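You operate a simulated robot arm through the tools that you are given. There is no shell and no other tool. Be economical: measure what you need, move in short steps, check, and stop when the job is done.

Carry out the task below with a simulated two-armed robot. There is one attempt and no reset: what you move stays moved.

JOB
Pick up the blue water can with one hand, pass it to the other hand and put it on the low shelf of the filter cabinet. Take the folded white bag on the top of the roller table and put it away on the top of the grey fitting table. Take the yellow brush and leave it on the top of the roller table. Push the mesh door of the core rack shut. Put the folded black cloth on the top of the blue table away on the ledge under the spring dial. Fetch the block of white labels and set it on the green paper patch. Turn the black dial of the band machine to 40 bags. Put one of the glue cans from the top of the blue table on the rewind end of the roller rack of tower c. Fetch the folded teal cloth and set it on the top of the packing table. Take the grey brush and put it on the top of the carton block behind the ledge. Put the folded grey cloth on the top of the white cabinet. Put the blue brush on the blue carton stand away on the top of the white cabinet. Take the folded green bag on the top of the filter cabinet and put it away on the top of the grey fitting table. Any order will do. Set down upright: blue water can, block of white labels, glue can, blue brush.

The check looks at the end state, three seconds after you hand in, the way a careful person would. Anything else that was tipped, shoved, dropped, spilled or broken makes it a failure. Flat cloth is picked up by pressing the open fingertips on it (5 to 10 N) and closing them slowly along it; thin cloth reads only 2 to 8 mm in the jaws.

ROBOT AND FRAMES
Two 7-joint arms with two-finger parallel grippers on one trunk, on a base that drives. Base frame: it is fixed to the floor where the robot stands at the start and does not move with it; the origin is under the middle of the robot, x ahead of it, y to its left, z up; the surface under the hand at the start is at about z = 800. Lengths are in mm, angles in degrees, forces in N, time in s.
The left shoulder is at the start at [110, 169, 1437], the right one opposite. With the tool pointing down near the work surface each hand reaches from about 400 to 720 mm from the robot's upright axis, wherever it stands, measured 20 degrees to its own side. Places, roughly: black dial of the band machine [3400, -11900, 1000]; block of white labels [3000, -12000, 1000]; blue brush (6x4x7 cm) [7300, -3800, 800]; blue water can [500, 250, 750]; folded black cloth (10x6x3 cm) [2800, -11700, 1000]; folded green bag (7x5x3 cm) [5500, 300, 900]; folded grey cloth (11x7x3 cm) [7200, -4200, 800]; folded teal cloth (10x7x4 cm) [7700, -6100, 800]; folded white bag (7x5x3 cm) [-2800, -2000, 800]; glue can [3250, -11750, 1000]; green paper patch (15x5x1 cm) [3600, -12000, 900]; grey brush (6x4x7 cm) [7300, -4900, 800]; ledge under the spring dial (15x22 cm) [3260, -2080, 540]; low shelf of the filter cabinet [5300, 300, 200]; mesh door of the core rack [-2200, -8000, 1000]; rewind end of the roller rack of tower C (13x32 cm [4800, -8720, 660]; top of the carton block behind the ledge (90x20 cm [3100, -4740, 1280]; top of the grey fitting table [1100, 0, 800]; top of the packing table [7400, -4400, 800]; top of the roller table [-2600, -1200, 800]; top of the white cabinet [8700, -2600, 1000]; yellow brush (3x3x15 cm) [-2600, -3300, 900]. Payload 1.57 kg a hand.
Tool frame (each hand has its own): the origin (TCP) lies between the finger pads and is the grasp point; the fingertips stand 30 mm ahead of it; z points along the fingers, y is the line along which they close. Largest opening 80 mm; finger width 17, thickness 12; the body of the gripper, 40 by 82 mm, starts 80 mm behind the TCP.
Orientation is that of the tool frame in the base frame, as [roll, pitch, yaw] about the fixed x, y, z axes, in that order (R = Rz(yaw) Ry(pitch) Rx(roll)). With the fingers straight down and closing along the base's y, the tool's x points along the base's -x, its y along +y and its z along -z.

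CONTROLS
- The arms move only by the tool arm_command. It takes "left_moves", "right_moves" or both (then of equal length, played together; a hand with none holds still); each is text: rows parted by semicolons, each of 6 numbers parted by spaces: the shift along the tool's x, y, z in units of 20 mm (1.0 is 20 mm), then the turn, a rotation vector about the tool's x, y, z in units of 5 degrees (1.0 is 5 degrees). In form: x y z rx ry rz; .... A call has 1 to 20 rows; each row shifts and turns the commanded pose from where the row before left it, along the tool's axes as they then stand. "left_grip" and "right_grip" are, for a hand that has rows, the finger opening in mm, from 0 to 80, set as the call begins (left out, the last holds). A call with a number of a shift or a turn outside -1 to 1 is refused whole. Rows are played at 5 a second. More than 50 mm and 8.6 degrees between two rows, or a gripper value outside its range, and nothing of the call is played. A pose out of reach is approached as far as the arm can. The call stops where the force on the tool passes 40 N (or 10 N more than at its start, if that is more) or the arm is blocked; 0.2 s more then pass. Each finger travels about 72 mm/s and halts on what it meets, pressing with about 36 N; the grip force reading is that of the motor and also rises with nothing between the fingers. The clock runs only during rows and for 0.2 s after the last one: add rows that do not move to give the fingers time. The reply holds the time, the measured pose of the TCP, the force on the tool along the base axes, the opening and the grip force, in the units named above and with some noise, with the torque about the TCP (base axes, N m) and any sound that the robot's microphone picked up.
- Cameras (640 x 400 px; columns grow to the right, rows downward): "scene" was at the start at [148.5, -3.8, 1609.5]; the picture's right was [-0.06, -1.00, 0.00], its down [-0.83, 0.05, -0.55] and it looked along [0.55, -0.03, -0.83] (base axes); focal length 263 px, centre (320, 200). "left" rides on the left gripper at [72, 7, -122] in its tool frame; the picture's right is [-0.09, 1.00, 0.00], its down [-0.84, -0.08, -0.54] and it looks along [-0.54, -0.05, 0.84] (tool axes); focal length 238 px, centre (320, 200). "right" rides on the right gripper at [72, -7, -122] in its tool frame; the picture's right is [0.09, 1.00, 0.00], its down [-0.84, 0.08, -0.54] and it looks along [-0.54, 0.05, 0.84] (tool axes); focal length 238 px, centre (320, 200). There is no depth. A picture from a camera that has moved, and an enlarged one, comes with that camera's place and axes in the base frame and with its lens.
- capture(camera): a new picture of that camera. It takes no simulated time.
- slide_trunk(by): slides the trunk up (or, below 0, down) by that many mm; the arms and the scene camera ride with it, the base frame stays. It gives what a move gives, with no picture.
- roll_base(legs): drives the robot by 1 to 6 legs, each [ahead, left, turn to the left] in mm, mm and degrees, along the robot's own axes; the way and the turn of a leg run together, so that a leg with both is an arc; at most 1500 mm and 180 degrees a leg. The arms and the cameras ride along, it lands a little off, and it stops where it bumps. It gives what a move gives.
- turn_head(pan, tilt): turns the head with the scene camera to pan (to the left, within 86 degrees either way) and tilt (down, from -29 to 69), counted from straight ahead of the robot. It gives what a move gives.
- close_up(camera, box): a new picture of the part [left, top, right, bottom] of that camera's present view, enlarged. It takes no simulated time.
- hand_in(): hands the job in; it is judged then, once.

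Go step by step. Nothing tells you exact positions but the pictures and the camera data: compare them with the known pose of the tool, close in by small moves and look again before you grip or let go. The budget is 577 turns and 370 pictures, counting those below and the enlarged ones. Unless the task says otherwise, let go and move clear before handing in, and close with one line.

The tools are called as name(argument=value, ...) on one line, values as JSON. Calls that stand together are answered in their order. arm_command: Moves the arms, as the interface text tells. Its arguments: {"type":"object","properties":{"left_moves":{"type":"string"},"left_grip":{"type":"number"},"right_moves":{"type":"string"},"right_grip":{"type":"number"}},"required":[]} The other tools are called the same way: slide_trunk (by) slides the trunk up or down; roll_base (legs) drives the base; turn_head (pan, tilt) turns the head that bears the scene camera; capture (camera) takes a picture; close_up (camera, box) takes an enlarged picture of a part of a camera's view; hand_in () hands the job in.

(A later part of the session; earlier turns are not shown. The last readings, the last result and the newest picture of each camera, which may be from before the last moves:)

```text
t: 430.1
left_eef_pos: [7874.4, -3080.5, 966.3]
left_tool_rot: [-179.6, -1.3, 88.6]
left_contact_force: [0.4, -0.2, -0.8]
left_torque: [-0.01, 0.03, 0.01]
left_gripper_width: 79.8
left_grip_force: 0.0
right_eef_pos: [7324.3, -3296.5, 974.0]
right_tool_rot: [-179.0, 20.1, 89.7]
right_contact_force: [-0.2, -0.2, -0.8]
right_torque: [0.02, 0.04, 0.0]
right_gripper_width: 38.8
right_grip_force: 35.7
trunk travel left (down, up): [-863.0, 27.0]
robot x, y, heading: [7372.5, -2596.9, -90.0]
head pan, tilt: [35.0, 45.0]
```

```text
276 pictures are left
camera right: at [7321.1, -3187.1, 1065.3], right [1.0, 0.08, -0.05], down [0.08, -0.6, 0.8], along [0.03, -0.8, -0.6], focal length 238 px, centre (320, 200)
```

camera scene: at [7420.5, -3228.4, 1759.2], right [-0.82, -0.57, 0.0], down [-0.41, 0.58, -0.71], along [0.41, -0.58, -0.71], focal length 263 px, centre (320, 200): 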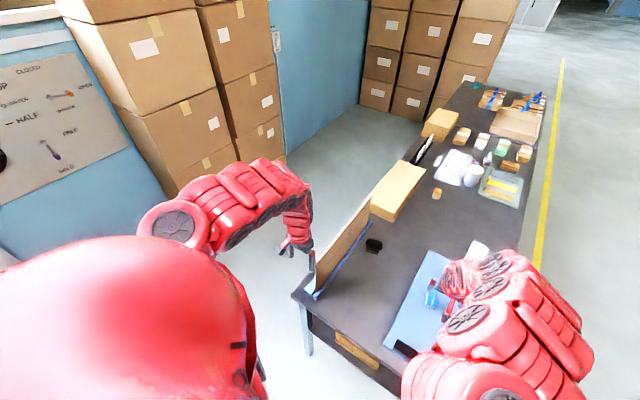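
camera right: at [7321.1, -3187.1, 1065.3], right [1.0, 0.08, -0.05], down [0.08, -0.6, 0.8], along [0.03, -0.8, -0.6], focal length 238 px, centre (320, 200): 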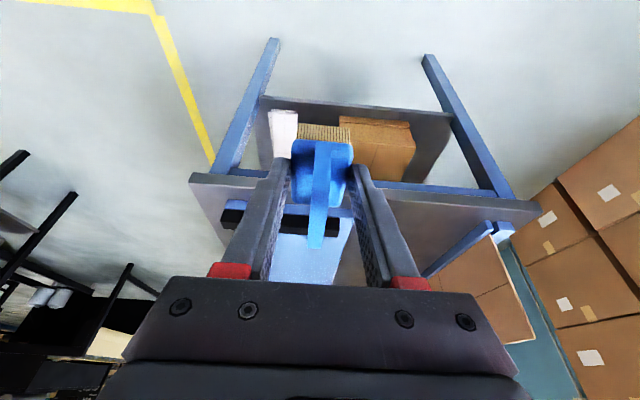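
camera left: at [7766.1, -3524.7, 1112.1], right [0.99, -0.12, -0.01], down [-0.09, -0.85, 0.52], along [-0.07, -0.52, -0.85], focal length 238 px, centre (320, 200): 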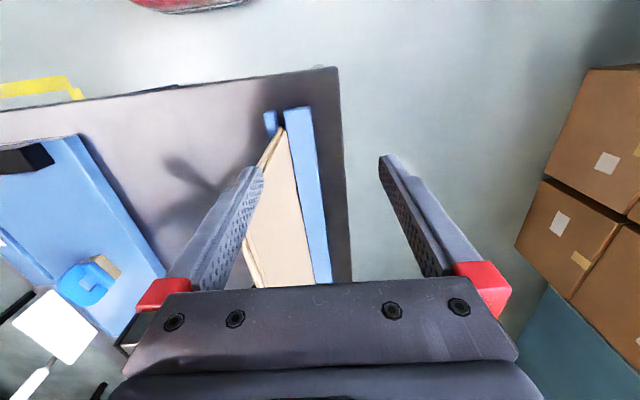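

Held well. Raising both hands for the 1 m high cabinet, turning to face it, and looking at its top.

arm_command(right_moves="-0.34 0 -0.94 0 0 0;-0.34 0 -0.94 0 0 0;-0.34 0 -0.94 0 0 0;-0.34 0 -0.94 0 0 0;-0.34 0 -0.94 0 0 0;-0.34 0 -0.94 0 0 0;-0.34 0 -0.94 0 0 0", left_moves="0 0 -1 0 0 0;0 0 -1 0 0 0;0 0 -1 0 0 0;0 0 -1 0 0 0;0 0 -1 0 0 0;0 0 -1 0 0 0;0 0 -1 0 0 0")

slide_trunk(by=25)

roll_base(legs=[[0, 0, 90], [350, 0, 0]])

turn_head(pan=0, tilt=40)

capture(camera="scene")

```text
t: 431.7
left_eef_pos: [7890.2, -3101.3, 1101.0]
left_tool_rot: [-179.5, -1.5, 88.5]
left_contact_force: [-0.9, -0.2, -0.7]
left_torque: [-0.01, -0.02, 0.02]
left_gripper_width: 80.1
left_grip_force: 0.0
left hand out of reach, approached as far as the arm can: row 4, 5, 6, 7
right_eef_pos: [7329.7, -3308.7, 1111.8]
right_tool_rot: [-179.1, 20.2, 89.6]
right_contact_force: [-0.3, 1.2, -0.2]
right_torque: [0.0, -0.03, 0.01]
right_gripper_width: 38.9
right_grip_force: 36.1
right hand out of reach, approached as far as the arm can: row 3, 4, 5
trunk travel left (down, up): [-863.0, 27.0]
robot x, y, heading: [7374.1, -2598.4, -90.2]
head pan, tilt: [35.0, 45.0]
```

```text
t: 432.4
left_eef_pos: [7891.5, -3101.6, 1125.0]
left_tool_rot: [-179.4, -1.5, 88.4]
left_contact_force: [0.1, 0.5, -0.1]
left_torque: [0.02, 0.01, 0.01]
left_gripper_width: 79.9
left_grip_force: 0.2
right_eef_pos: [7330.5, -3309.8, 1136.1]
right_tool_rot: [-179.1, 20.1, 89.7]
right_contact_force: [-0.6, -1.1, -0.5]
right_torque: [0.01, 0.03, 0.0]
right_gripper_width: 39.0
right_grip_force: 36.1
trunk travel left (down, up): [-888.0, 2.0]
robot x, y, heading: [7375.3, -2601.2, -90.0]
head pan, tilt: [35.0, 45.0]
```

```text
t: 438.5
left_eef_pos: [8221.3, -2078.8, 1125.4]
left_tool_rot: [-179.4, -1.4, 178.7]
left_contact_force: [0.2, 0.9, -1.4]
left_torque: [-0.02, -0.02, 0.0]
left_gripper_width: 80.0
left_grip_force: 0.1
right_eef_pos: [8431.0, -2637.7, 1138.2]
right_tool_rot: [-179.1, 20.3, -180.0]
right_contact_force: [0.5, 0.3, -1.0]
right_torque: [0.01, 0.01, -0.03]
right_gripper_width: 38.8
right_grip_force: 35.8
trunk travel left (down, up): [-888.0, 2.0]
robot x, y, heading: [7725.3, -2596.0, 0.3]
head pan, tilt: [35.0, 45.0]
```

```text
t: 439.5
left_eef_pos: [8221.1, -2078.9, 1124.4]
left_tool_rot: [-179.3, -1.5, 178.7]
left_contact_force: [-0.4, 0.7, 1.1]
left_torque: [0.0, -0.04, -0.04]
left_gripper_width: 79.8
left_grip_force: 0.1
right_eef_pos: [8431.2, -2637.6, 1137.7]
right_tool_rot: [-179.1, 20.4, -180.0]
right_contact_force: [-0.1, -0.5, -0.6]
right_torque: [-0.01, 0.02, 0.01]
right_gripper_width: 38.8
right_grip_force: 36.2
trunk travel left (down, up): [-888.0, 2.0]
robot x, y, heading: [7721.1, -2599.4, 0.4]
head pan, tilt: [0.0, 40.0]
```

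```text
275 pictures are left
camera scene: at [7884.9, -2597.0, 1769.1], right [0.01, -1.0, 0.0], down [-0.64, 0.0, -0.77], along [0.77, 0.0, -0.64], focal length 263 px, centre (320, 200)
```

scene: 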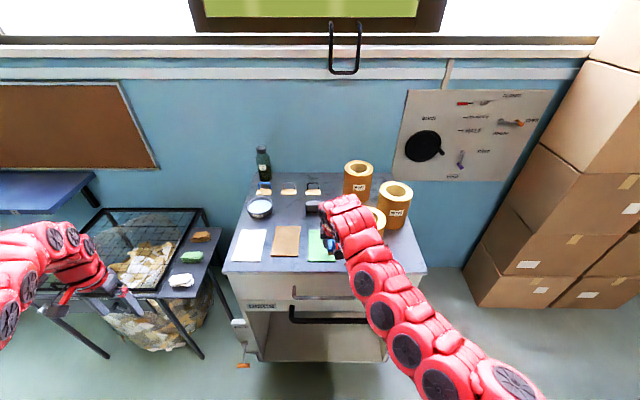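

close_up(camera="scene", box=[215, 165, 435, 285])

capture(camera="right")

```text
2.91 times, centred on (325, 225) of scene
camera zoom: at [7884.9, -2597.0, 1769.1], right [0.01, -1.0, 0.0], down [-0.64, 0.0, -0.77], along [0.77, 0.0, -0.64], focal length 764 px, centre (306, 127)
```

zoom: 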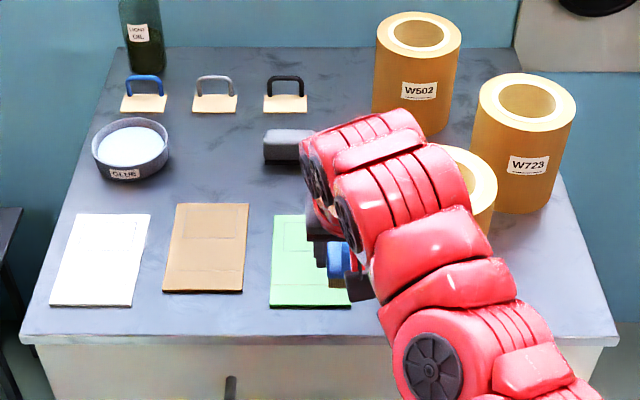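

```text
273 pictures are left
camera right: at [8322.0, -2644.1, 1227.2], right [-0.08, 1.0, -0.05], down [0.6, 0.09, 0.8], along [0.8, 0.04, -0.6], focal length 238 px, centre (320, 200)
```

right: 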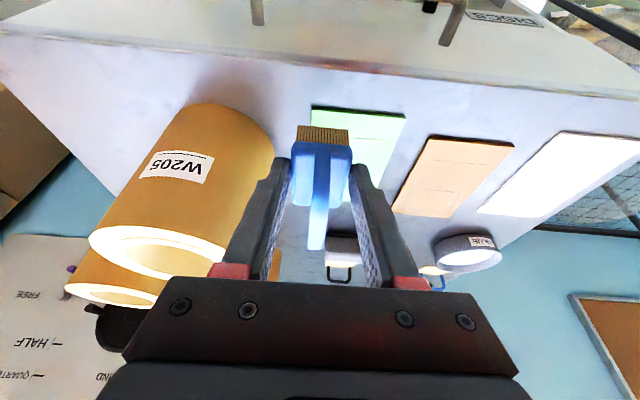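

Free spots: one between sponge and rolls around [8690, -2690] for the brush, another behind the orange sheet around [8743, -2460] for the cloth. Driving in for the brush.

roll_base(legs=[[250, 0, 0], [0, -48, 0]])

capture(camera="right")

capture(camera="left")

```text
t: 441.8
left_eef_pos: [8471.7, -2117.8, 1122.9]
left_tool_rot: [-179.1, -1.4, 178.8]
left_contact_force: [0.7, 1.4, 0.2]
left_torque: [-0.11, -0.05, 0.04]
left_gripper_width: 79.8
left_grip_force: 0.0
right_eef_pos: [8681.4, -2677.0, 1137.5]
right_tool_rot: [-178.7, 20.3, -179.8]
right_contact_force: [0.2, 1.0, 0.9]
right_torque: [-0.08, 0.03, 0.0]
right_gripper_width: 38.8
right_grip_force: 35.9
trunk travel left (down, up): [-888.0, 2.0]
robot x, y, heading: [7974.7, -2647.1, 0.1]
head pan, tilt: [0.0, 40.0]
```

```text
272 pictures are left
camera right: at [8572.4, -2682.8, 1227.7], right [-0.08, 1.0, -0.05], down [0.6, 0.09, 0.8], along [0.8, 0.04, -0.6], focal length 238 px, centre (320, 200)
```

right: 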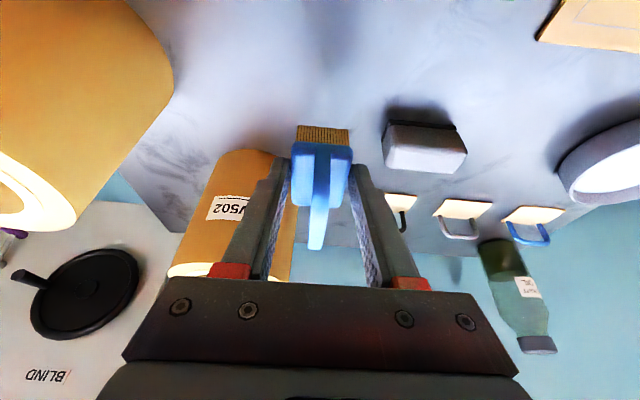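

```text
271 pictures are left
camera left: at [8404.4, -2106.4, 1245.8], right [0.11, 0.99, -0.02], down [0.85, -0.09, 0.52], along [0.52, -0.07, -0.85], focal length 238 px, centre (320, 200)
```

left: 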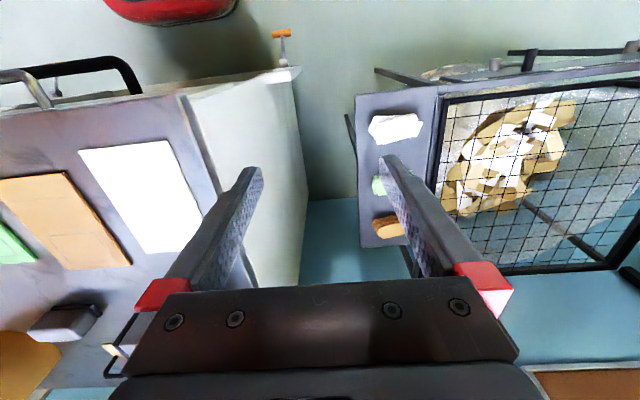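

Clear spot below. Lowering with the trunk in steps.

slide_trunk(by=-78)

slide_trunk(by=-6)

slide_trunk(by=-4)

capture(camera="right")

```text
t: 443.0
left_eef_pos: [8473.2, -2124.2, 1047.1]
left_tool_rot: [-179.5, -1.5, 178.8]
left_contact_force: [-0.4, -0.3, -0.6]
left_torque: [0.0, 0.0, -0.01]
left_gripper_width: 80.0
left_grip_force: 0.0
right_eef_pos: [8682.9, -2681.9, 1058.6]
right_tool_rot: [-179.2, 20.2, -180.0]
right_contact_force: [1.6, 4.8, 0.3]
right_torque: [-0.31, 0.15, -0.4]
right_gripper_width: 39.1
right_grip_force: 36.2
trunk travel left (down, up): [-810.0, 80.0]
robot x, y, heading: [7978.0, -2643.8, 0.3]
head pan, tilt: [0.0, 40.0]
```

```text
t: 443.5
left_eef_pos: [8473.2, -2124.0, 1039.3]
left_tool_rot: [-179.3, -1.4, 178.8]
left_contact_force: [0.3, -0.8, 0.2]
left_torque: [0.0, 0.03, -0.01]
left_gripper_width: 79.9
left_grip_force: 0.1
right_eef_pos: [8683.5, -2682.4, 1051.3]
right_tool_rot: [-179.2, 20.1, 180.0]
right_contact_force: [0.9, 4.5, 0.1]
right_torque: [-0.39, 0.31, -0.47]
right_gripper_width: 39.0
right_grip_force: 36.1
trunk travel left (down, up): [-804.0, 86.0]
robot x, y, heading: [7971.7, -2645.6, -0.2]
head pan, tilt: [0.0, 40.0]
```

```text
t: 444.1
left_eef_pos: [8472.6, -2122.2, 1039.3]
left_tool_rot: [-179.4, -1.5, 178.8]
left_contact_force: [-1.1, 0.3, -0.2]
left_torque: [0.01, 0.01, 0.02]
left_gripper_width: 80.2
left_grip_force: 0.1
right_eef_pos: [8682.5, -2682.4, 1050.8]
right_tool_rot: [-179.2, 20.5, -180.0]
right_contact_force: [4.0, 1.5, 18.6]
right_torque: [-0.16, 0.31, -0.45]
right_gripper_width: 39.1
right_grip_force: 36.1
trunk travel left (down, up): [-800.0, 90.0]
robot x, y, heading: [7974.7, -2646.9, 0.2]
head pan, tilt: [0.0, 40.0]
```

```text
270 pictures are left
camera right: at [8572.6, -2689.4, 1140.9], right [-0.08, 1.0, -0.05], down [0.59, 0.08, 0.8], along [0.8, 0.04, -0.6], focal length 238 px, centre (320, 200)
```

right: 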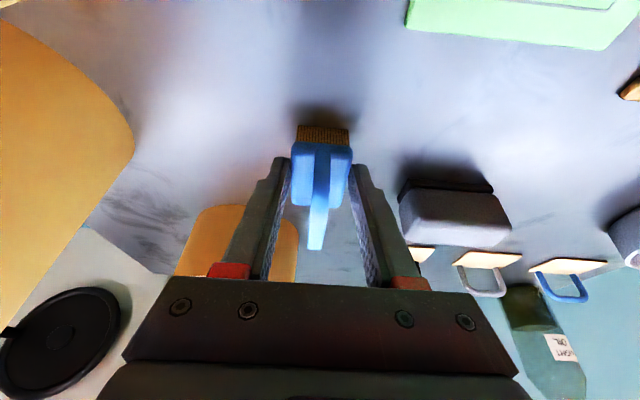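

Touchdown. There's a slight side force: the camera housing may be brushing the W205 roll. I'll open, shift a few mm away from the roll, then rise.

arm_command(right_moves="0 0 0 0 0 0;0 0 0 0 0 0;0 0 0 0 0 0", right_grip=70)

arm_command(right_moves="0 0.4 0 0 0 0;0 0 0 0 0 0")

capture(camera="right")

```text
t: 444.9
left_eef_pos: [8473.5, -2123.3, 1037.0]
left_tool_rot: [-179.5, -1.5, 178.8]
left_contact_force: [0.0, -0.3, 0.2]
left_torque: [-0.02, 0.0, -0.02]
left_gripper_width: 79.9
left_grip_force: 0.0
right_eef_pos: [8681.9, -2682.8, 1047.9]
right_tool_rot: [-179.2, 20.1, 180.0]
right_contact_force: [0.0, 0.1, 0.0]
right_torque: [0.03, 0.0, 0.0]
right_gripper_width: 70.3
right_grip_force: 0.0
trunk travel left (down, up): [-800.0, 90.0]
robot x, y, heading: [7975.0, -2645.6, 0.3]
head pan, tilt: [0.0, 40.0]
```

```text
t: 445.4
left_eef_pos: [8473.6, -2124.3, 1038.3]
left_tool_rot: [-179.3, -1.6, 178.8]
left_contact_force: [0.0, -0.6, 0.0]
left_torque: [0.02, 0.01, -0.01]
left_gripper_width: 80.3
left_grip_force: 0.0
right_eef_pos: [8682.5, -2674.7, 1049.7]
right_tool_rot: [-179.1, 20.2, -179.9]
right_contact_force: [0.2, -0.5, 0.0]
right_torque: [-0.02, -0.02, -0.01]
right_gripper_width: 70.2
right_grip_force: 0.0
trunk travel left (down, up): [-800.0, 90.0]
robot x, y, heading: [7972.9, -2645.3, 0.4]
head pan, tilt: [0.0, 40.0]
```

```text
269 pictures are left
camera right: at [8572.8, -2681.4, 1139.2], right [-0.08, 1.0, -0.04], down [0.6, 0.09, 0.8], along [0.8, 0.04, -0.6], focal length 238 px, centre (320, 200)
```

right: 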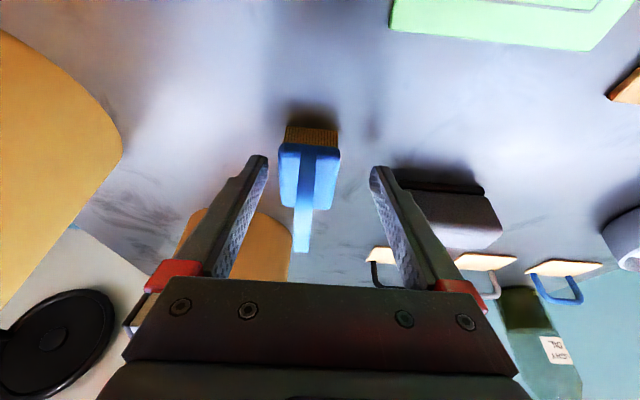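

The brush stands freely. Rising with the trunk and backing off.

slide_trunk(by=88)

arm_command(right_moves="0 0.5 0 0 0 0;0 0.5 0 0 0 0")

roll_base(legs=[[-350, 0, 0]])

close_up(camera="scene", box=[215, 145, 435, 285])

```text
t: 446.7
left_eef_pos: [8472.7, -2124.9, 1125.5]
left_tool_rot: [-179.4, -1.4, 178.9]
left_contact_force: [-0.7, -0.7, 0.1]
left_torque: [0.0, -0.01, 0.0]
left_gripper_width: 80.2
left_grip_force: 0.1
right_eef_pos: [8681.2, -2674.9, 1136.5]
right_tool_rot: [-179.3, 20.3, 180.0]
right_contact_force: [-0.8, 1.0, -0.5]
right_torque: [-0.01, 0.02, 0.04]
right_gripper_width: 70.2
right_grip_force: 0.1
trunk travel left (down, up): [-888.0, 2.0]
robot x, y, heading: [7975.0, -2644.9, 0.3]
head pan, tilt: [0.0, 40.0]
```

```text
t: 447.3
left_eef_pos: [8473.2, -2122.8, 1124.6]
left_tool_rot: [-179.4, -1.5, 178.8]
left_contact_force: [0.0, 0.0, -1.2]
left_torque: [0.02, 0.0, -0.02]
left_gripper_width: 80.1
left_grip_force: 0.0
right_eef_pos: [8683.4, -2655.7, 1136.9]
right_tool_rot: [-179.1, 20.2, -179.9]
right_contact_force: [-1.2, -0.2, 0.0]
right_torque: [0.02, -0.02, 0.0]
right_gripper_width: 69.8
right_grip_force: 0.0
trunk travel left (down, up): [-888.0, 2.0]
robot x, y, heading: [7974.4, -2644.3, 0.2]
head pan, tilt: [0.0, 40.0]
```

```text
t: 449.6
left_eef_pos: [8122.9, -2125.7, 1124.3]
left_tool_rot: [-179.4, -1.6, 178.5]
left_contact_force: [-0.1, 0.8, 0.3]
left_torque: [0.0, 0.01, 0.0]
left_gripper_width: 80.1
left_grip_force: 0.0
right_eef_pos: [8330.5, -2658.5, 1136.4]
right_tool_rot: [-179.3, 20.0, 179.8]
right_contact_force: [0.1, 0.7, -0.7]
right_torque: [0.04, 0.0, 0.01]
right_gripper_width: 69.8
right_grip_force: 0.1
trunk travel left (down, up): [-888.0, 2.0]
robot x, y, heading: [7620.3, -2645.1, -0.0]
head pan, tilt: [0.0, 40.0]
```

```text
2.86 times, centred on (325, 215) of scene
camera zoom: at [7784.4, -2643.6, 1768.9], right [0.0, -1.0, 0.0], down [-0.64, 0.0, -0.77], along [0.77, 0.0, -0.64], focal length 750 px, centre (306, 157)
```

zoom: 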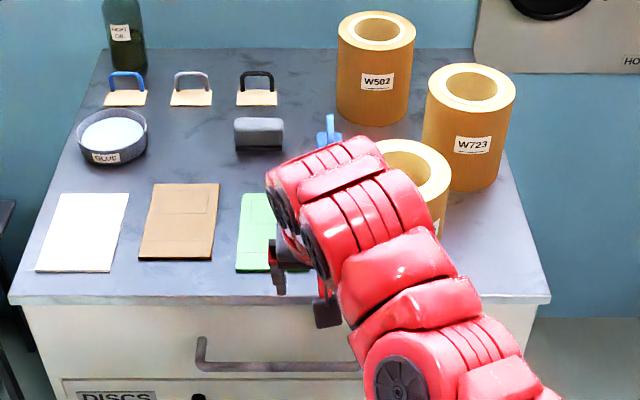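

The blue brush is placed. Next: the teal cloth at the far end of the long table. I'll straighten the right hand, then thread between cabinet and table into the east aisle, facing -y.

arm_command(right_moves="0 0 0 0 1 0;0 0 0 0 1 0;0 0 0 0 1 0;0 0 0 0 1 0")

roll_base(legs=[[0, 0, -90], [100, 300, 0], [487, 155, 0]])

turn_head(pan=0, tilt=25)

capture(camera="scene")

```text
t: 450.6
left_eef_pos: [8121.6, -2127.1, 1125.0]
left_tool_rot: [-179.5, -1.4, 178.6]
left_contact_force: [-0.4, 0.4, 0.4]
left_torque: [0.0, 0.03, 0.01]
left_gripper_width: 79.9
left_grip_force: 0.0
right_eef_pos: [8300.4, -2682.3, 1130.9]
right_tool_rot: [-179.3, 2.7, 179.6]
right_contact_force: [0.1, -0.9, 0.1]
right_torque: [0.02, 0.0, -0.01]
right_gripper_width: 69.8
right_grip_force: 0.1
right hand out of reach, approached as far as the arm can: row 3, 4
trunk travel left (down, up): [-888.0, 2.0]
robot x, y, heading: [7620.1, -2642.8, -0.0]
head pan, tilt: [0.0, 40.0]
```

```text
t: 459.2
left_eef_pos: [8548.8, -3768.5, 1125.5]
left_tool_rot: [-179.4, -1.5, 86.3]
left_contact_force: [-0.1, -0.1, 0.1]
left_torque: [0.0, 0.01, -0.01]
left_gripper_width: 80.1
left_grip_force: 0.1
right_eef_pos: [7987.5, -3923.4, 1131.7]
right_tool_rot: [-179.2, 2.8, 87.4]
right_contact_force: [0.1, -0.6, -0.1]
right_torque: [0.02, 0.04, -0.02]
right_gripper_width: 69.9
right_grip_force: 0.0
trunk travel left (down, up): [-888.0, 2.0]
robot x, y, heading: [8050.0, -3244.8, -92.2]
head pan, tilt: [0.0, 40.0]
```

```text
t: 459.9
left_eef_pos: [8549.3, -3769.4, 1124.5]
left_tool_rot: [-179.4, -1.5, 86.4]
left_contact_force: [-0.1, 0.1, -0.6]
left_torque: [0.01, 0.0, -0.02]
left_gripper_width: 80.0
left_grip_force: 0.1
right_eef_pos: [7987.3, -3924.7, 1131.1]
right_tool_rot: [-179.2, 2.8, 87.3]
right_contact_force: [1.0, 0.3, -0.3]
right_torque: [-0.01, -0.01, 0.02]
right_gripper_width: 70.1
right_grip_force: 0.0
trunk travel left (down, up): [-888.0, 2.0]
robot x, y, heading: [8050.2, -3248.6, -92.3]
head pan, tilt: [0.0, 25.0]
```

```text
267 pictures are left
camera scene: at [8042.7, -3419.7, 1792.2], right [-1.0, 0.04, 0.0], down [0.02, 0.42, -0.91], along [-0.04, -0.91, -0.42], focal length 263 px, centre (320, 200)
```

scene: 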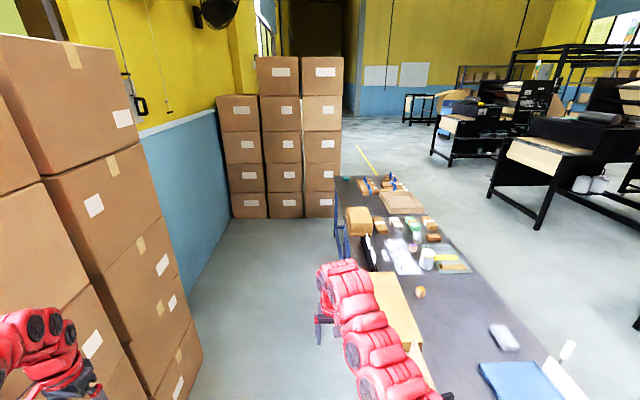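

The teal cloth is at the table's far east corner, ≈[7651, -6103], reachable from this aisle. Driving down and turning to face the table.

roll_base(legs=[[0, 0, 2.3], [1400, 40, 0], [650, 0, 0], [0, 0, -90]])

turn_head(pan=35, tilt=40)

capture(camera="scene")

```text
t: 473.1
left_eef_pos: [8032.3, -6056.2, 1128.6]
left_tool_rot: [-179.6, -1.5, 36.6]
left_contact_force: [-0.4, -0.2, 0.2]
left_torque: [-0.03, 0.0, 0.02]
left_gripper_width: 80.0
left_grip_force: 0.0
right_eef_pos: [7550.2, -5729.5, 1132.0]
right_tool_rot: [-179.4, 3.0, 37.4]
right_contact_force: [-0.4, 0.8, 0.2]
right_torque: [-0.02, -0.02, 0.0]
right_gripper_width: 70.0
right_grip_force: 0.0
trunk travel left (down, up): [-888.0, 2.0]
robot x, y, heading: [8109.9, -5345.4, -142.2]
head pan, tilt: [0.0, 25.0]
stopped in leg 4: the robot was blocked; the commanded pose is now the measured one
```

```text
t: 474.1
left_eef_pos: [8034.0, -6060.4, 1126.2]
left_tool_rot: [-179.6, -1.5, 36.5]
left_contact_force: [-0.1, -0.6, -0.5]
left_torque: [0.02, 0.0, 0.0]
left_gripper_width: 80.0
left_grip_force: 0.1
right_eef_pos: [7550.8, -5732.3, 1131.6]
right_tool_rot: [-179.3, 2.8, 37.4]
right_contact_force: [-0.2, 0.3, 0.2]
right_torque: [-0.02, 0.0, 0.0]
right_gripper_width: 70.2
right_grip_force: 0.0
trunk travel left (down, up): [-888.0, 2.0]
robot x, y, heading: [8110.4, -5342.5, -142.3]
head pan, tilt: [35.0, 40.0]
```

```text
266 pictures are left
camera scene: at [8019.2, -5472.9, 1769.2], right [-0.96, 0.3, 0.0], down [0.19, 0.61, -0.77], along [-0.23, -0.73, -0.64], focal length 263 px, centre (320, 200)
```

scene: 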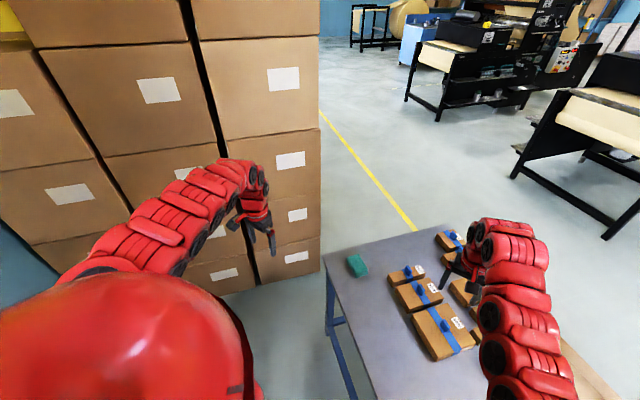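

The base corner probably met the table edge while rotating. I'll shift 130 mm east and finish the turn.

roll_base(legs=[[-102, 80, 0], [0, 0, -38]])

capture(camera="scene")

```text
t: 477.1
left_eef_pos: [7747.6, -5872.0, 1124.9]
left_tool_rot: [-179.4, -1.5, -0.4]
left_contact_force: [-0.1, 1.1, 0.0]
left_torque: [0.02, 0.0, 0.01]
left_gripper_width: 79.9
left_grip_force: 0.0
right_eef_pos: [7560.0, -5320.0, 1130.9]
right_tool_rot: [-179.2, 2.7, 0.6]
right_contact_force: [0.1, 0.6, -0.2]
right_torque: [0.02, -0.03, 0.0]
right_gripper_width: 70.2
right_grip_force: 0.1
trunk travel left (down, up): [-888.0, 2.0]
robot x, y, heading: [8244.5, -5347.5, -179.3]
head pan, tilt: [35.0, 40.0]
```

```text
265 pictures are left
camera scene: at [8088.6, -5395.1, 1769.1], right [-0.59, 0.81, 0.0], down [0.52, 0.38, -0.77], along [-0.62, -0.45, -0.64], focal length 263 px, centre (320, 200)
```

scene: 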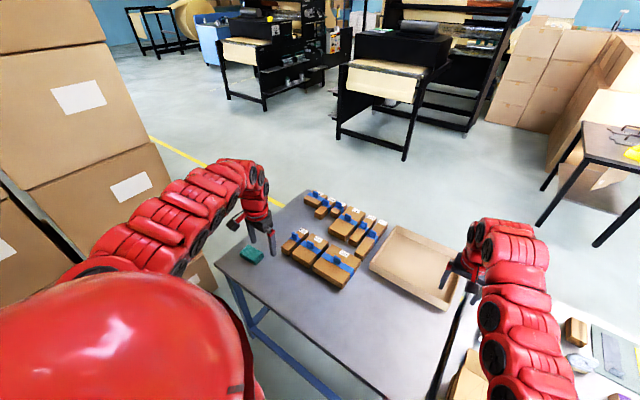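

The teal cloth is at about [7663, -6082]. I'll strafe left so it comes into the left hand's range.

roll_base(legs=[[0, 470, -0.7]])

arm_command(left_moves="0 0 1 0 0 0;0 0 1 0 0 0;0 0 1 0 0 0;0 0 1 0 0 0;0 0 1 0 0 0;0 0 1 0 0 0;0 -1 0 0 0 0;0 -1 0 0 0 0;0 -1 0 0 0 0;0 -1 0 0 0 0;0 -1 0 0 0 0;0 -1 0 0 0 0;0 -1 0 0 0 0;0 -1 0 0 0 0;0 -1 0 0 0 0;0 -1 0 0 0 0")

capture(camera="left")

```text
t: 479.9
left_eef_pos: [7748.5, -6330.3, 1125.7]
left_tool_rot: [-179.6, -1.5, -0.9]
left_contact_force: [-0.5, 0.1, 0.4]
left_torque: [-0.03, -0.04, -0.01]
left_gripper_width: 80.0
left_grip_force: 0.2
right_eef_pos: [7565.6, -5776.6, 1131.7]
right_tool_rot: [-179.3, 2.8, -0.1]
right_contact_force: [-0.1, 0.3, 0.0]
right_torque: [0.0, 0.02, -0.03]
right_gripper_width: 70.3
right_grip_force: 0.1
trunk travel left (down, up): [-888.0, 2.0]
robot x, y, heading: [8244.8, -5806.2, -179.4]
head pan, tilt: [35.0, 40.0]
```

```text
t: 483.3
left_eef_pos: [7719.2, -6148.2, 991.4]
left_tool_rot: [-179.4, -1.8, -0.9]
left_contact_force: [-0.4, -0.9, -0.3]
left_torque: [-0.04, 0.0, 0.02]
left_gripper_width: 80.2
left_grip_force: 0.0
left hand out of reach, approached as far as the arm can: row 11, 12, 13, 14, 15, 16
right_eef_pos: [7564.6, -5776.6, 1130.9]
right_tool_rot: [-179.3, 2.8, 0.0]
right_contact_force: [0.2, 0.0, -1.0]
right_torque: [0.03, 0.01, 0.01]
right_gripper_width: 69.9
right_grip_force: 0.1
trunk travel left (down, up): [-888.0, 2.0]
robot x, y, heading: [8243.5, -5809.2, -179.5]
head pan, tilt: [35.0, 40.0]
```

```text
264 pictures are left
camera left: at [7788.1, -6155.3, 1115.2], right [-0.11, -0.99, -0.01], down [-0.85, 0.09, 0.52], along [-0.51, 0.07, -0.86], focal length 238 px, centre (320, 200)
```

left: 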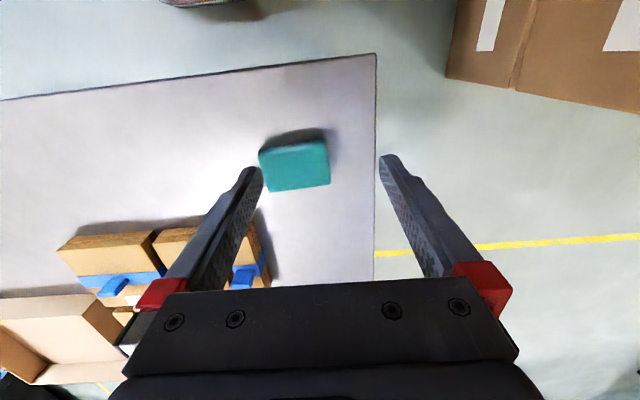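

The teal block (long side along y) is centred about [7676, -6106]. Shifting over it and rotating the left hand 90° to close across its 7 cm side.

arm_command(left_moves="0 0 1 0 0 0;0 0 0.5 0 0 0;-0.7 -0.7 0 0 0 0;-0.7 -0.7 0 0 0 0;-0.7 -0.7 0 0 0 0;0 0 0 0 0 1;0 0 0 0 0 1;0 0 0 0 0 1;0 0 0 0 0 1;0 0 0 0 0 1;0 0 0 0 0 1;0 0 0 0 0 1;0 0 0 0 0 1;0 0 0 0 0 1;0 0 0 0 0 1;0 0 0 0 0 1;0 0 0 0 0 1;0 0 0 0 0 1;0 0 0 0 0 1;0 0 0 0 0 1")

arm_command(left_moves="0 0 0 0 0 1;0 0 0 0 0 1;0 0 0 0 0 0.8;0 0 0 -0.3 0 0")

capture(camera="left")

```text
t: 487.5
left_eef_pos: [7678.8, -6104.9, 962.0]
left_tool_rot: [-178.4, 0.3, -75.9]
left_contact_force: [-0.2, -0.4, 0.0]
left_torque: [-0.06, 0.01, 0.0]
left_gripper_width: 79.9
left_grip_force: 0.1
right_eef_pos: [7565.3, -5776.7, 1131.4]
right_tool_rot: [-179.2, 2.9, -0.1]
right_contact_force: [-0.2, 0.6, 0.4]
right_torque: [-0.01, -0.02, 0.0]
right_gripper_width: 69.8
right_grip_force: 0.1
trunk travel left (down, up): [-888.0, 2.0]
robot x, y, heading: [8244.6, -5806.7, -179.6]
head pan, tilt: [35.0, 40.0]
```

```text
t: 488.5
left_eef_pos: [7678.0, -6105.2, 962.2]
left_tool_rot: [-180.0, 0.5, -89.9]
left_contact_force: [-0.9, 0.8, 0.4]
left_torque: [0.0, 0.02, -0.02]
left_gripper_width: 80.0
left_grip_force: 0.1
right_eef_pos: [7566.2, -5775.9, 1131.7]
right_tool_rot: [-179.2, 2.8, 0.1]
right_contact_force: [0.5, 0.6, 0.7]
right_torque: [-0.02, 0.0, 0.02]
right_gripper_width: 70.1
right_grip_force: 0.0
trunk travel left (down, up): [-888.0, 2.0]
robot x, y, heading: [8242.1, -5807.3, -179.6]
head pan, tilt: [35.0, 40.0]
```

```text
263 pictures are left
camera left: at [7672.9, -6176.5, 1082.7], right [-1.0, 0.09, 0.0], down [0.08, 0.83, 0.55], along [0.05, 0.55, -0.84], focal length 238 px, centre (320, 200)
```

left: 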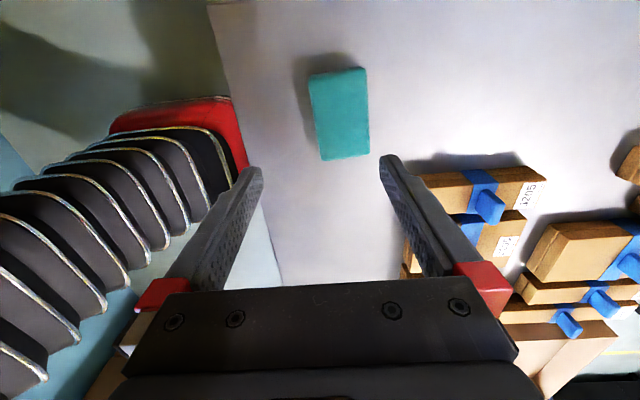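

arm_command(left_moves="0.45 1 0 0 0 0;0 0 1 0 0 0;0 0 1 0 0 0;0 0 1 0 0 0")

capture(camera="left")

```text
t: 489.5
left_eef_pos: [7659.0, -6112.6, 900.6]
left_tool_rot: [-180.0, 0.6, -89.9]
left_contact_force: [0.7, 0.3, -0.4]
left_torque: [0.0, 0.01, 0.01]
left_gripper_width: 80.1
left_grip_force: 0.0
right_eef_pos: [7564.5, -5777.7, 1130.6]
right_tool_rot: [-179.2, 2.9, 0.0]
right_contact_force: [-0.6, 0.9, 0.1]
right_torque: [-0.03, 0.01, 0.01]
right_gripper_width: 70.1
right_grip_force: 0.0
trunk travel left (down, up): [-888.0, 2.0]
robot x, y, heading: [8248.5, -5807.3, -179.4]
head pan, tilt: [35.0, 40.0]
```

```text
262 pictures are left
camera left: at [7653.2, -6184.3, 1021.5], right [-1.0, 0.09, 0.0], down [0.08, 0.83, 0.55], along [0.05, 0.55, -0.84], focal length 238 px, centre (320, 200)
```

left: 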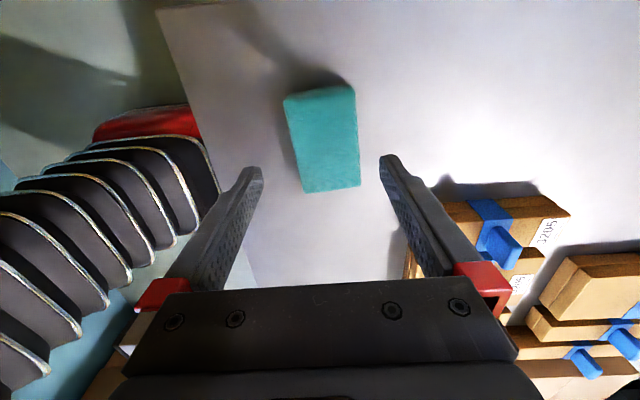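

Centred. Descending and gripping.

arm_command(left_moves="0 0.1 1 0 0 0;0 0 1 0 0 0;0 0 0.9 0 0 0;0 0 0.2 0 0 0;0 0 0 0 0 0")

arm_command(left_moves="0 0 0 0 0 0;0 0 0 0 0 0;0 0 0 0 0 0;0 0 0 0 0 0", left_grip=30)

capture(camera="left")

```text
t: 490.7
left_eef_pos: [7657.9, -6111.4, 838.5]
left_tool_rot: [-179.8, 0.6, -89.9]
left_contact_force: [0.2, -0.6, 0.2]
left_torque: [0.02, -0.01, 0.02]
left_gripper_width: 79.9
left_grip_force: 0.1
right_eef_pos: [7566.0, -5776.7, 1131.0]
right_tool_rot: [-179.2, 2.9, 0.0]
right_contact_force: [-0.1, -0.1, -0.9]
right_torque: [0.01, -0.01, 0.0]
right_gripper_width: 69.9
right_grip_force: 0.1
trunk travel left (down, up): [-888.0, 2.0]
robot x, y, heading: [8246.5, -5812.3, -179.4]
head pan, tilt: [35.0, 40.0]
```

```text
t: 491.7
left_eef_pos: [7656.9, -6112.1, 840.4]
left_tool_rot: [180.0, 0.5, -89.8]
left_contact_force: [0.4, 0.0, 1.3]
left_torque: [0.04, 0.08, 0.07]
left_gripper_width: 61.8
left_grip_force: 36.5
right_eef_pos: [7565.2, -5776.3, 1130.9]
right_tool_rot: [-179.3, 2.9, 0.0]
right_contact_force: [-0.6, -0.4, -0.4]
right_torque: [-0.01, 0.0, 0.01]
right_gripper_width: 69.9
right_grip_force: 0.0
trunk travel left (down, up): [-888.0, 2.0]
robot x, y, heading: [8244.6, -5810.8, -179.6]
head pan, tilt: [35.0, 40.0]
```

```text
261 pictures are left
camera left: at [7652.2, -6184.2, 960.5], right [-1.0, 0.09, 0.0], down [0.08, 0.83, 0.55], along [0.05, 0.55, -0.84], focal length 238 px, centre (320, 200)
```

left: 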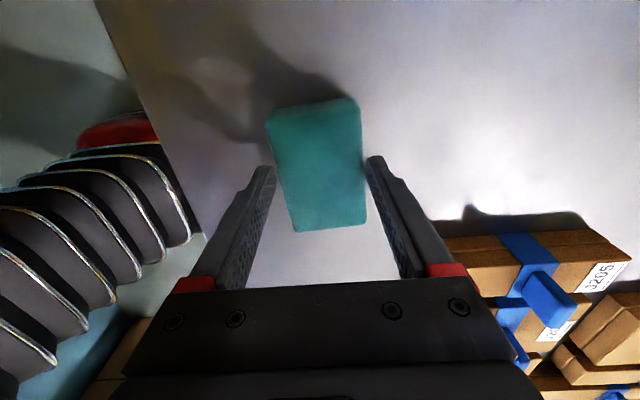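

Gripped (62 mm). Lifting well clear and strafing north along the table to find a free spot on the packing table.

arm_command(left_moves="0 0 -1 0 0 0;0 0 -1 0 0 0;0 0 -1 0 0 0;0 0 -1 0 0 0;0 0 -1 0 0 0;0 0 -1 0 0 0;0 0 -1 0 0 0;0 0 -1 0 0 0;0 0 -1 0 0 0;0 0 -1 0 0 0;0 0 -1 0 0 0;0 0 -1 0 0 0")

roll_base(legs=[[0, -1400, 0]])

turn_head(pan=0, tilt=45)

capture(camera="scene")

```text
t: 494.3
left_eef_pos: [7643.8, -6118.6, 1071.0]
left_tool_rot: [-179.9, 0.6, -89.9]
left_contact_force: [-0.7, 0.3, -0.6]
left_torque: [-0.04, 0.03, 0.02]
left_gripper_width: 61.4
left_grip_force: 36.3
left hand out of reach, approached as far as the arm can: row 11, 12
right_eef_pos: [7565.3, -5777.4, 1131.7]
right_tool_rot: [-179.3, 2.8, 0.0]
right_contact_force: [0.7, 0.2, 0.0]
right_torque: [0.0, -0.02, -0.01]
right_gripper_width: 70.0
right_grip_force: 0.0
trunk travel left (down, up): [-888.0, 2.0]
robot x, y, heading: [8247.5, -5810.8, -179.8]
head pan, tilt: [35.0, 40.0]
```

```text
t: 501.4
left_eef_pos: [7623.7, -4695.2, 1071.0]
left_tool_rot: [-179.8, 0.5, -88.6]
left_contact_force: [0.1, -0.1, -0.3]
left_torque: [0.0, -0.02, 0.01]
left_gripper_width: 61.1
left_grip_force: 36.4
right_eef_pos: [7538.2, -4354.8, 1131.4]
right_tool_rot: [-179.3, 2.8, 1.4]
right_contact_force: [-0.2, 0.2, -0.5]
right_torque: [0.01, -0.02, 0.0]
right_gripper_width: 70.0
right_grip_force: 0.0
trunk travel left (down, up): [-888.0, 2.0]
robot x, y, heading: [8217.8, -4369.5, -178.0]
head pan, tilt: [35.0, 40.0]
```

```text
t: 502.4
left_eef_pos: [7624.7, -4694.4, 1071.0]
left_tool_rot: [-179.8, 0.5, -88.6]
left_contact_force: [-0.3, -0.1, 0.6]
left_torque: [-0.03, 0.02, 0.01]
left_gripper_width: 61.4
left_grip_force: 35.7
right_eef_pos: [7536.7, -4356.1, 1131.0]
right_tool_rot: [-179.2, 2.9, 1.4]
right_contact_force: [0.5, 0.1, -0.7]
right_torque: [0.0, 0.02, 0.0]
right_gripper_width: 69.9
right_grip_force: 0.0
trunk travel left (down, up): [-888.0, 2.0]
robot x, y, heading: [8218.9, -4369.9, -178.1]
head pan, tilt: [0.0, 45.0]
```

```text
260 pictures are left
camera scene: at [8054.3, -4375.4, 1761.8], right [-0.03, 1.0, 0.0], down [0.71, 0.02, -0.71], along [-0.71, -0.02, -0.71], focal length 263 px, centre (320, 200)
```

scene: 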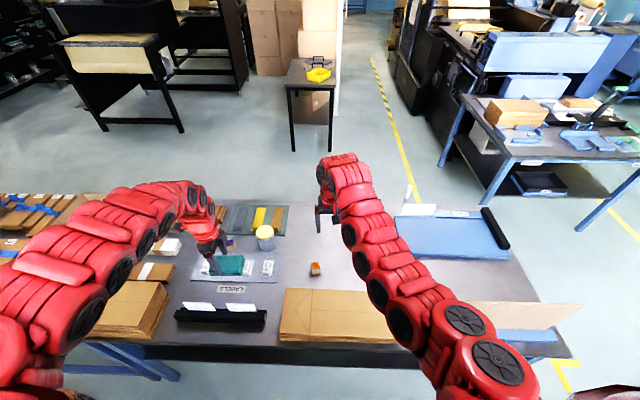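

There's a bare area around [7500, -4260] on the packing table. I'll swing the right hand aside, strafe further north, and bring the cloth over it.

arm_command(right_moves="0 -1 0 0 0 0;0 -1 0 0 0 0;0 -1 0 0 0 0;0 -1 0 0 0 0;0 -1 0 0 0 0;0 -1 0 0 0 0;0 -1 0 0 0 0;0 -1 0 0 0 0;0 -1 0 0 0 0")

roll_base(legs=[[20, -270, -1.9]])

arm_command(left_moves="-0.9 1 0 0 0 0;-0.9 1 0 0 0 0;-0.9 1 0 0 0 0;-0.9 1 0 0 0 0;-0.9 1 0 0 0 0;-0.9 0 0 0 0 0;-0.9 0 0 0 0 0")

capture(camera="left")

```text
t: 504.4
left_eef_pos: [7625.3, -4694.6, 1071.8]
left_tool_rot: [-179.9, 0.5, -88.5]
left_contact_force: [0.1, 0.1, 0.5]
left_torque: [-0.05, -0.01, 0.0]
left_gripper_width: 61.3
left_grip_force: 35.6
right_eef_pos: [7536.5, -4175.6, 1132.7]
right_tool_rot: [-179.1, 2.9, 1.2]
right_contact_force: [-0.2, -0.8, -0.4]
right_torque: [0.0, 0.02, 0.0]
right_gripper_width: 70.1
right_grip_force: 0.0
trunk travel left (down, up): [-888.0, 2.0]
robot x, y, heading: [8220.5, -4371.4, -178.3]
head pan, tilt: [0.0, 45.0]
```

```text
t: 506.4
left_eef_pos: [7589.7, -4399.5, 1071.7]
left_tool_rot: [-179.7, 0.7, -90.4]
left_contact_force: [-0.1, 0.0, -1.0]
left_torque: [0.0, -0.01, 0.0]
left_gripper_width: 60.9
left_grip_force: 36.1
right_eef_pos: [7519.5, -3879.0, 1132.5]
right_tool_rot: [-179.0, 3.0, -0.6]
right_contact_force: [0.6, -0.6, 0.6]
right_torque: [0.02, -0.04, 0.0]
right_gripper_width: 69.9
right_grip_force: 0.1
trunk travel left (down, up): [-888.0, 2.0]
robot x, y, heading: [8196.5, -4088.1, 179.9]
head pan, tilt: [0.0, 45.0]
```

```text
t: 508.0
left_eef_pos: [7491.8, -4272.2, 1070.6]
left_tool_rot: [-179.7, 0.5, -90.4]
left_contact_force: [0.7, 0.3, 0.0]
left_torque: [0.02, 0.0, -0.01]
left_gripper_width: 61.3
left_grip_force: 35.8
right_eef_pos: [7520.0, -3878.0, 1133.5]
right_tool_rot: [-179.1, 2.9, -0.6]
right_contact_force: [-0.5, -0.6, 0.1]
right_torque: [-0.03, -0.01, 0.01]
right_gripper_width: 69.8
right_grip_force: 0.1
trunk travel left (down, up): [-888.0, 2.0]
robot x, y, heading: [8195.2, -4094.1, 179.7]
head pan, tilt: [0.0, 45.0]
```

```text
259 pictures are left
camera left: at [7484.8, -4343.3, 1192.6], right [-1.0, 0.1, 0.0], down [0.08, 0.83, 0.55], along [0.06, 0.55, -0.84], focal length 238 px, centre (320, 200)
```

left: 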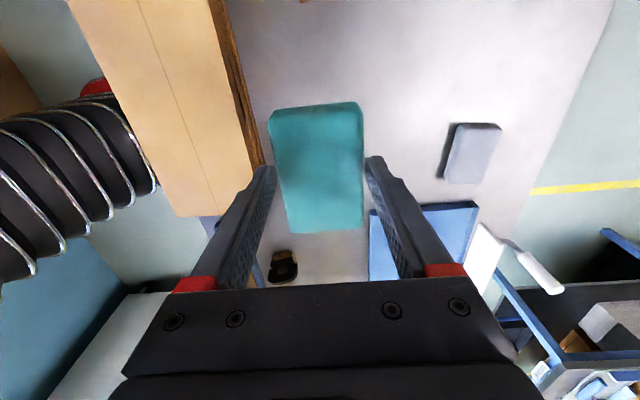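

Clear below. Lowering.

arm_command(left_moves="0 0 1 0 0 0;0 0 1 0 0 0;0 0 1 0 0 0;0 0 1 0 0 0;0 0 1 0 0 0;0 0 1 0 0 0;0 0 1 0 0 0;0 0 1 0 0 0;0 0 1 0 0 0;0 0 1 0 0 0;0 0 0.7 0 0 0")

capture(camera="left")

```text
t: 510.4
left_eef_pos: [7528.5, -4272.1, 933.6]
left_tool_rot: [-179.9, 0.5, -90.3]
left_contact_force: [-0.5, 0.4, -0.9]
left_torque: [-0.02, 0.03, -0.01]
left_gripper_width: 61.1
left_grip_force: 35.7
left hand out of reach, approached as far as the arm can: row 4, 5, 6, 7, 8, 9, 10, 11
right_eef_pos: [7519.6, -3877.8, 1131.7]
right_tool_rot: [-179.1, 3.1, -0.7]
right_contact_force: [-1.0, 0.3, -0.1]
right_torque: [-0.03, 0.0, -0.03]
right_gripper_width: 70.0
right_grip_force: 0.0
trunk travel left (down, up): [-888.0, 2.0]
robot x, y, heading: [8197.2, -4094.0, 180.0]
head pan, tilt: [0.0, 45.0]
```

```text
258 pictures are left
camera left: at [7522.9, -4344.3, 1055.0], right [-1.0, 0.1, 0.0], down [0.08, 0.83, 0.55], along [0.05, 0.55, -0.84], focal length 238 px, centre (320, 200)
```

left: 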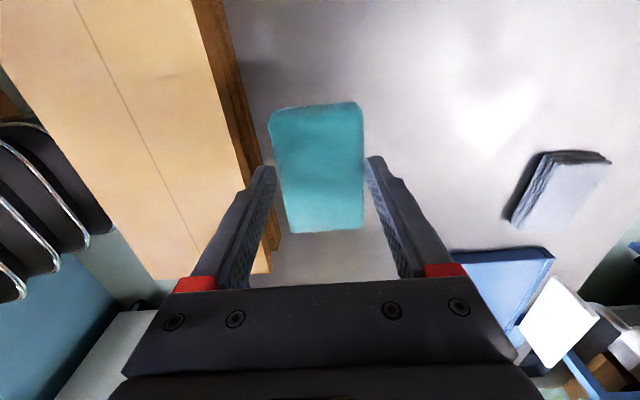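

The arm is at its limit; I'll roll 35 mm closer and lower with the trunk instead.

roll_base(legs=[[35, 0, 0]])

slide_trunk(by=-82)

slide_trunk(by=-6)

slide_trunk(by=-4)

```text
t: 511.2
left_eef_pos: [7499.6, -4273.7, 937.4]
left_tool_rot: [179.9, 0.6, -90.2]
left_contact_force: [0.5, -0.6, 0.1]
left_torque: [0.01, 0.02, 0.02]
left_gripper_width: 61.0
left_grip_force: 35.9
right_eef_pos: [7490.7, -3878.4, 1136.1]
right_tool_rot: [-179.0, 3.4, -0.6]
right_contact_force: [1.1, 0.1, 0.9]
right_torque: [-0.02, 0.06, -0.02]
right_gripper_width: 70.3
right_grip_force: 0.0
trunk travel left (down, up): [-888.0, 2.0]
robot x, y, heading: [8163.8, -4092.7, 179.9]
head pan, tilt: [0.0, 45.0]
```

```text
t: 512.4
left_eef_pos: [7496.4, -4272.8, 851.1]
left_tool_rot: [-179.9, 0.5, -90.2]
left_contact_force: [0.1, 0.2, -0.4]
left_torque: [-0.01, 0.03, 0.05]
left_gripper_width: 61.0
left_grip_force: 36.0
right_eef_pos: [7485.3, -3877.8, 1050.8]
right_tool_rot: [-179.1, 2.9, -0.6]
right_contact_force: [-0.7, -0.2, -0.4]
right_torque: [0.01, -0.02, -0.01]
right_gripper_width: 70.2
right_grip_force: 0.0
trunk travel left (down, up): [-806.0, 84.0]
robot x, y, heading: [8160.0, -4094.6, 180.1]
head pan, tilt: [0.0, 45.0]
```

```text
t: 513.0
left_eef_pos: [7496.5, -4273.1, 845.2]
left_tool_rot: [-179.8, 0.6, -90.3]
left_contact_force: [0.4, -0.6, -0.2]
left_torque: [0.0, -0.02, 0.02]
left_gripper_width: 61.1
left_grip_force: 36.4
right_eef_pos: [7485.8, -3878.3, 1044.0]
right_tool_rot: [-179.2, 3.0, -0.7]
right_contact_force: [0.4, -0.6, -0.3]
right_torque: [0.02, 0.0, 0.0]
right_gripper_width: 69.9
right_grip_force: 0.1
trunk travel left (down, up): [-800.0, 90.0]
robot x, y, heading: [8163.3, -4092.7, 180.0]
head pan, tilt: [0.0, 45.0]
```

```text
t: 513.5
left_eef_pos: [7496.1, -4273.3, 841.5]
left_tool_rot: [-179.9, 0.6, -90.4]
left_contact_force: [0.1, 0.2, -1.1]
left_torque: [-0.01, 0.06, -0.01]
left_gripper_width: 60.7
left_grip_force: 35.5
right_eef_pos: [7485.3, -3878.0, 1040.8]
right_tool_rot: [-179.2, 3.0, -0.6]
right_contact_force: [-0.4, 1.0, -0.1]
right_torque: [-0.02, -0.03, -0.01]
right_gripper_width: 69.8
right_grip_force: 0.1
trunk travel left (down, up): [-796.0, 94.0]
robot x, y, heading: [8157.4, -4094.2, 180.2]
head pan, tilt: [0.0, 45.0]
```

slide_trunk(by=-3)

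arm_command(left_moves="0 0 0 0 0 0;0 0 0 0 0 0;0 0 0 0 0 0", left_grip=80)

slide_trunk(by=98)

capture(camera="left")

```text
t: 514.0
left_eef_pos: [7496.1, -4272.7, 839.6]
left_tool_rot: [-179.9, 0.6, -90.4]
left_contact_force: [2.9, -0.2, 8.5]
left_torque: [-0.31, 0.05, 0.06]
left_gripper_width: 60.8
left_grip_force: 35.8
right_eef_pos: [7484.9, -3877.9, 1038.9]
right_tool_rot: [-179.1, 3.0, -0.6]
right_contact_force: [-0.3, 0.7, 0.3]
right_torque: [-0.01, 0.01, 0.01]
right_gripper_width: 70.2
right_grip_force: 0.2
trunk travel left (down, up): [-793.0, 97.0]
robot x, y, heading: [8156.4, -4093.1, 180.1]
head pan, tilt: [0.0, 45.0]
```

```text
t: 514.8
left_eef_pos: [7495.6, -4272.3, 839.1]
left_tool_rot: [-179.8, 0.6, -90.2]
left_contact_force: [0.0, -0.1, 0.0]
left_torque: [0.02, -0.03, 0.02]
left_gripper_width: 80.1
left_grip_force: 0.0
right_eef_pos: [7485.7, -3878.0, 1037.2]
right_tool_rot: [-179.1, 3.0, -0.6]
right_contact_force: [-0.5, -0.9, 0.3]
right_torque: [-0.03, 0.02, -0.01]
right_gripper_width: 70.1
right_grip_force: 0.0
trunk travel left (down, up): [-793.0, 97.0]
robot x, y, heading: [8159.7, -4094.3, 179.8]
head pan, tilt: [0.0, 45.0]
```

```text
t: 516.1
left_eef_pos: [7496.4, -4273.6, 934.7]
left_tool_rot: [-179.8, 0.6, -90.2]
left_contact_force: [0.4, 0.8, 0.4]
left_torque: [0.01, 0.01, 0.01]
left_gripper_width: 80.2
left_grip_force: 0.1
right_eef_pos: [7484.6, -3877.6, 1134.7]
right_tool_rot: [-179.1, 2.9, -0.6]
right_contact_force: [0.3, -0.4, -0.1]
right_torque: [0.0, -0.01, 0.0]
right_gripper_width: 70.2
right_grip_force: 0.2
trunk travel left (down, up): [-890.0, 0.0]
robot x, y, heading: [8162.3, -4097.9, 180.1]
head pan, tilt: [0.0, 45.0]
```

```text
257 pictures are left
camera left: at [7489.0, -4344.5, 1056.1], right [-1.0, 0.1, 0.0], down [0.08, 0.83, 0.55], along [0.06, 0.55, -0.83], focal length 238 px, centre (320, 200)
```

left: 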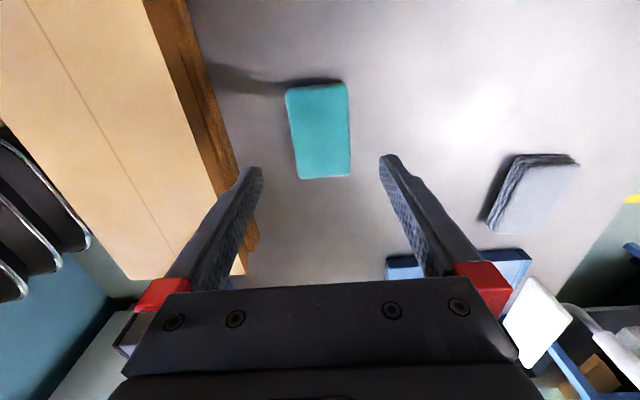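

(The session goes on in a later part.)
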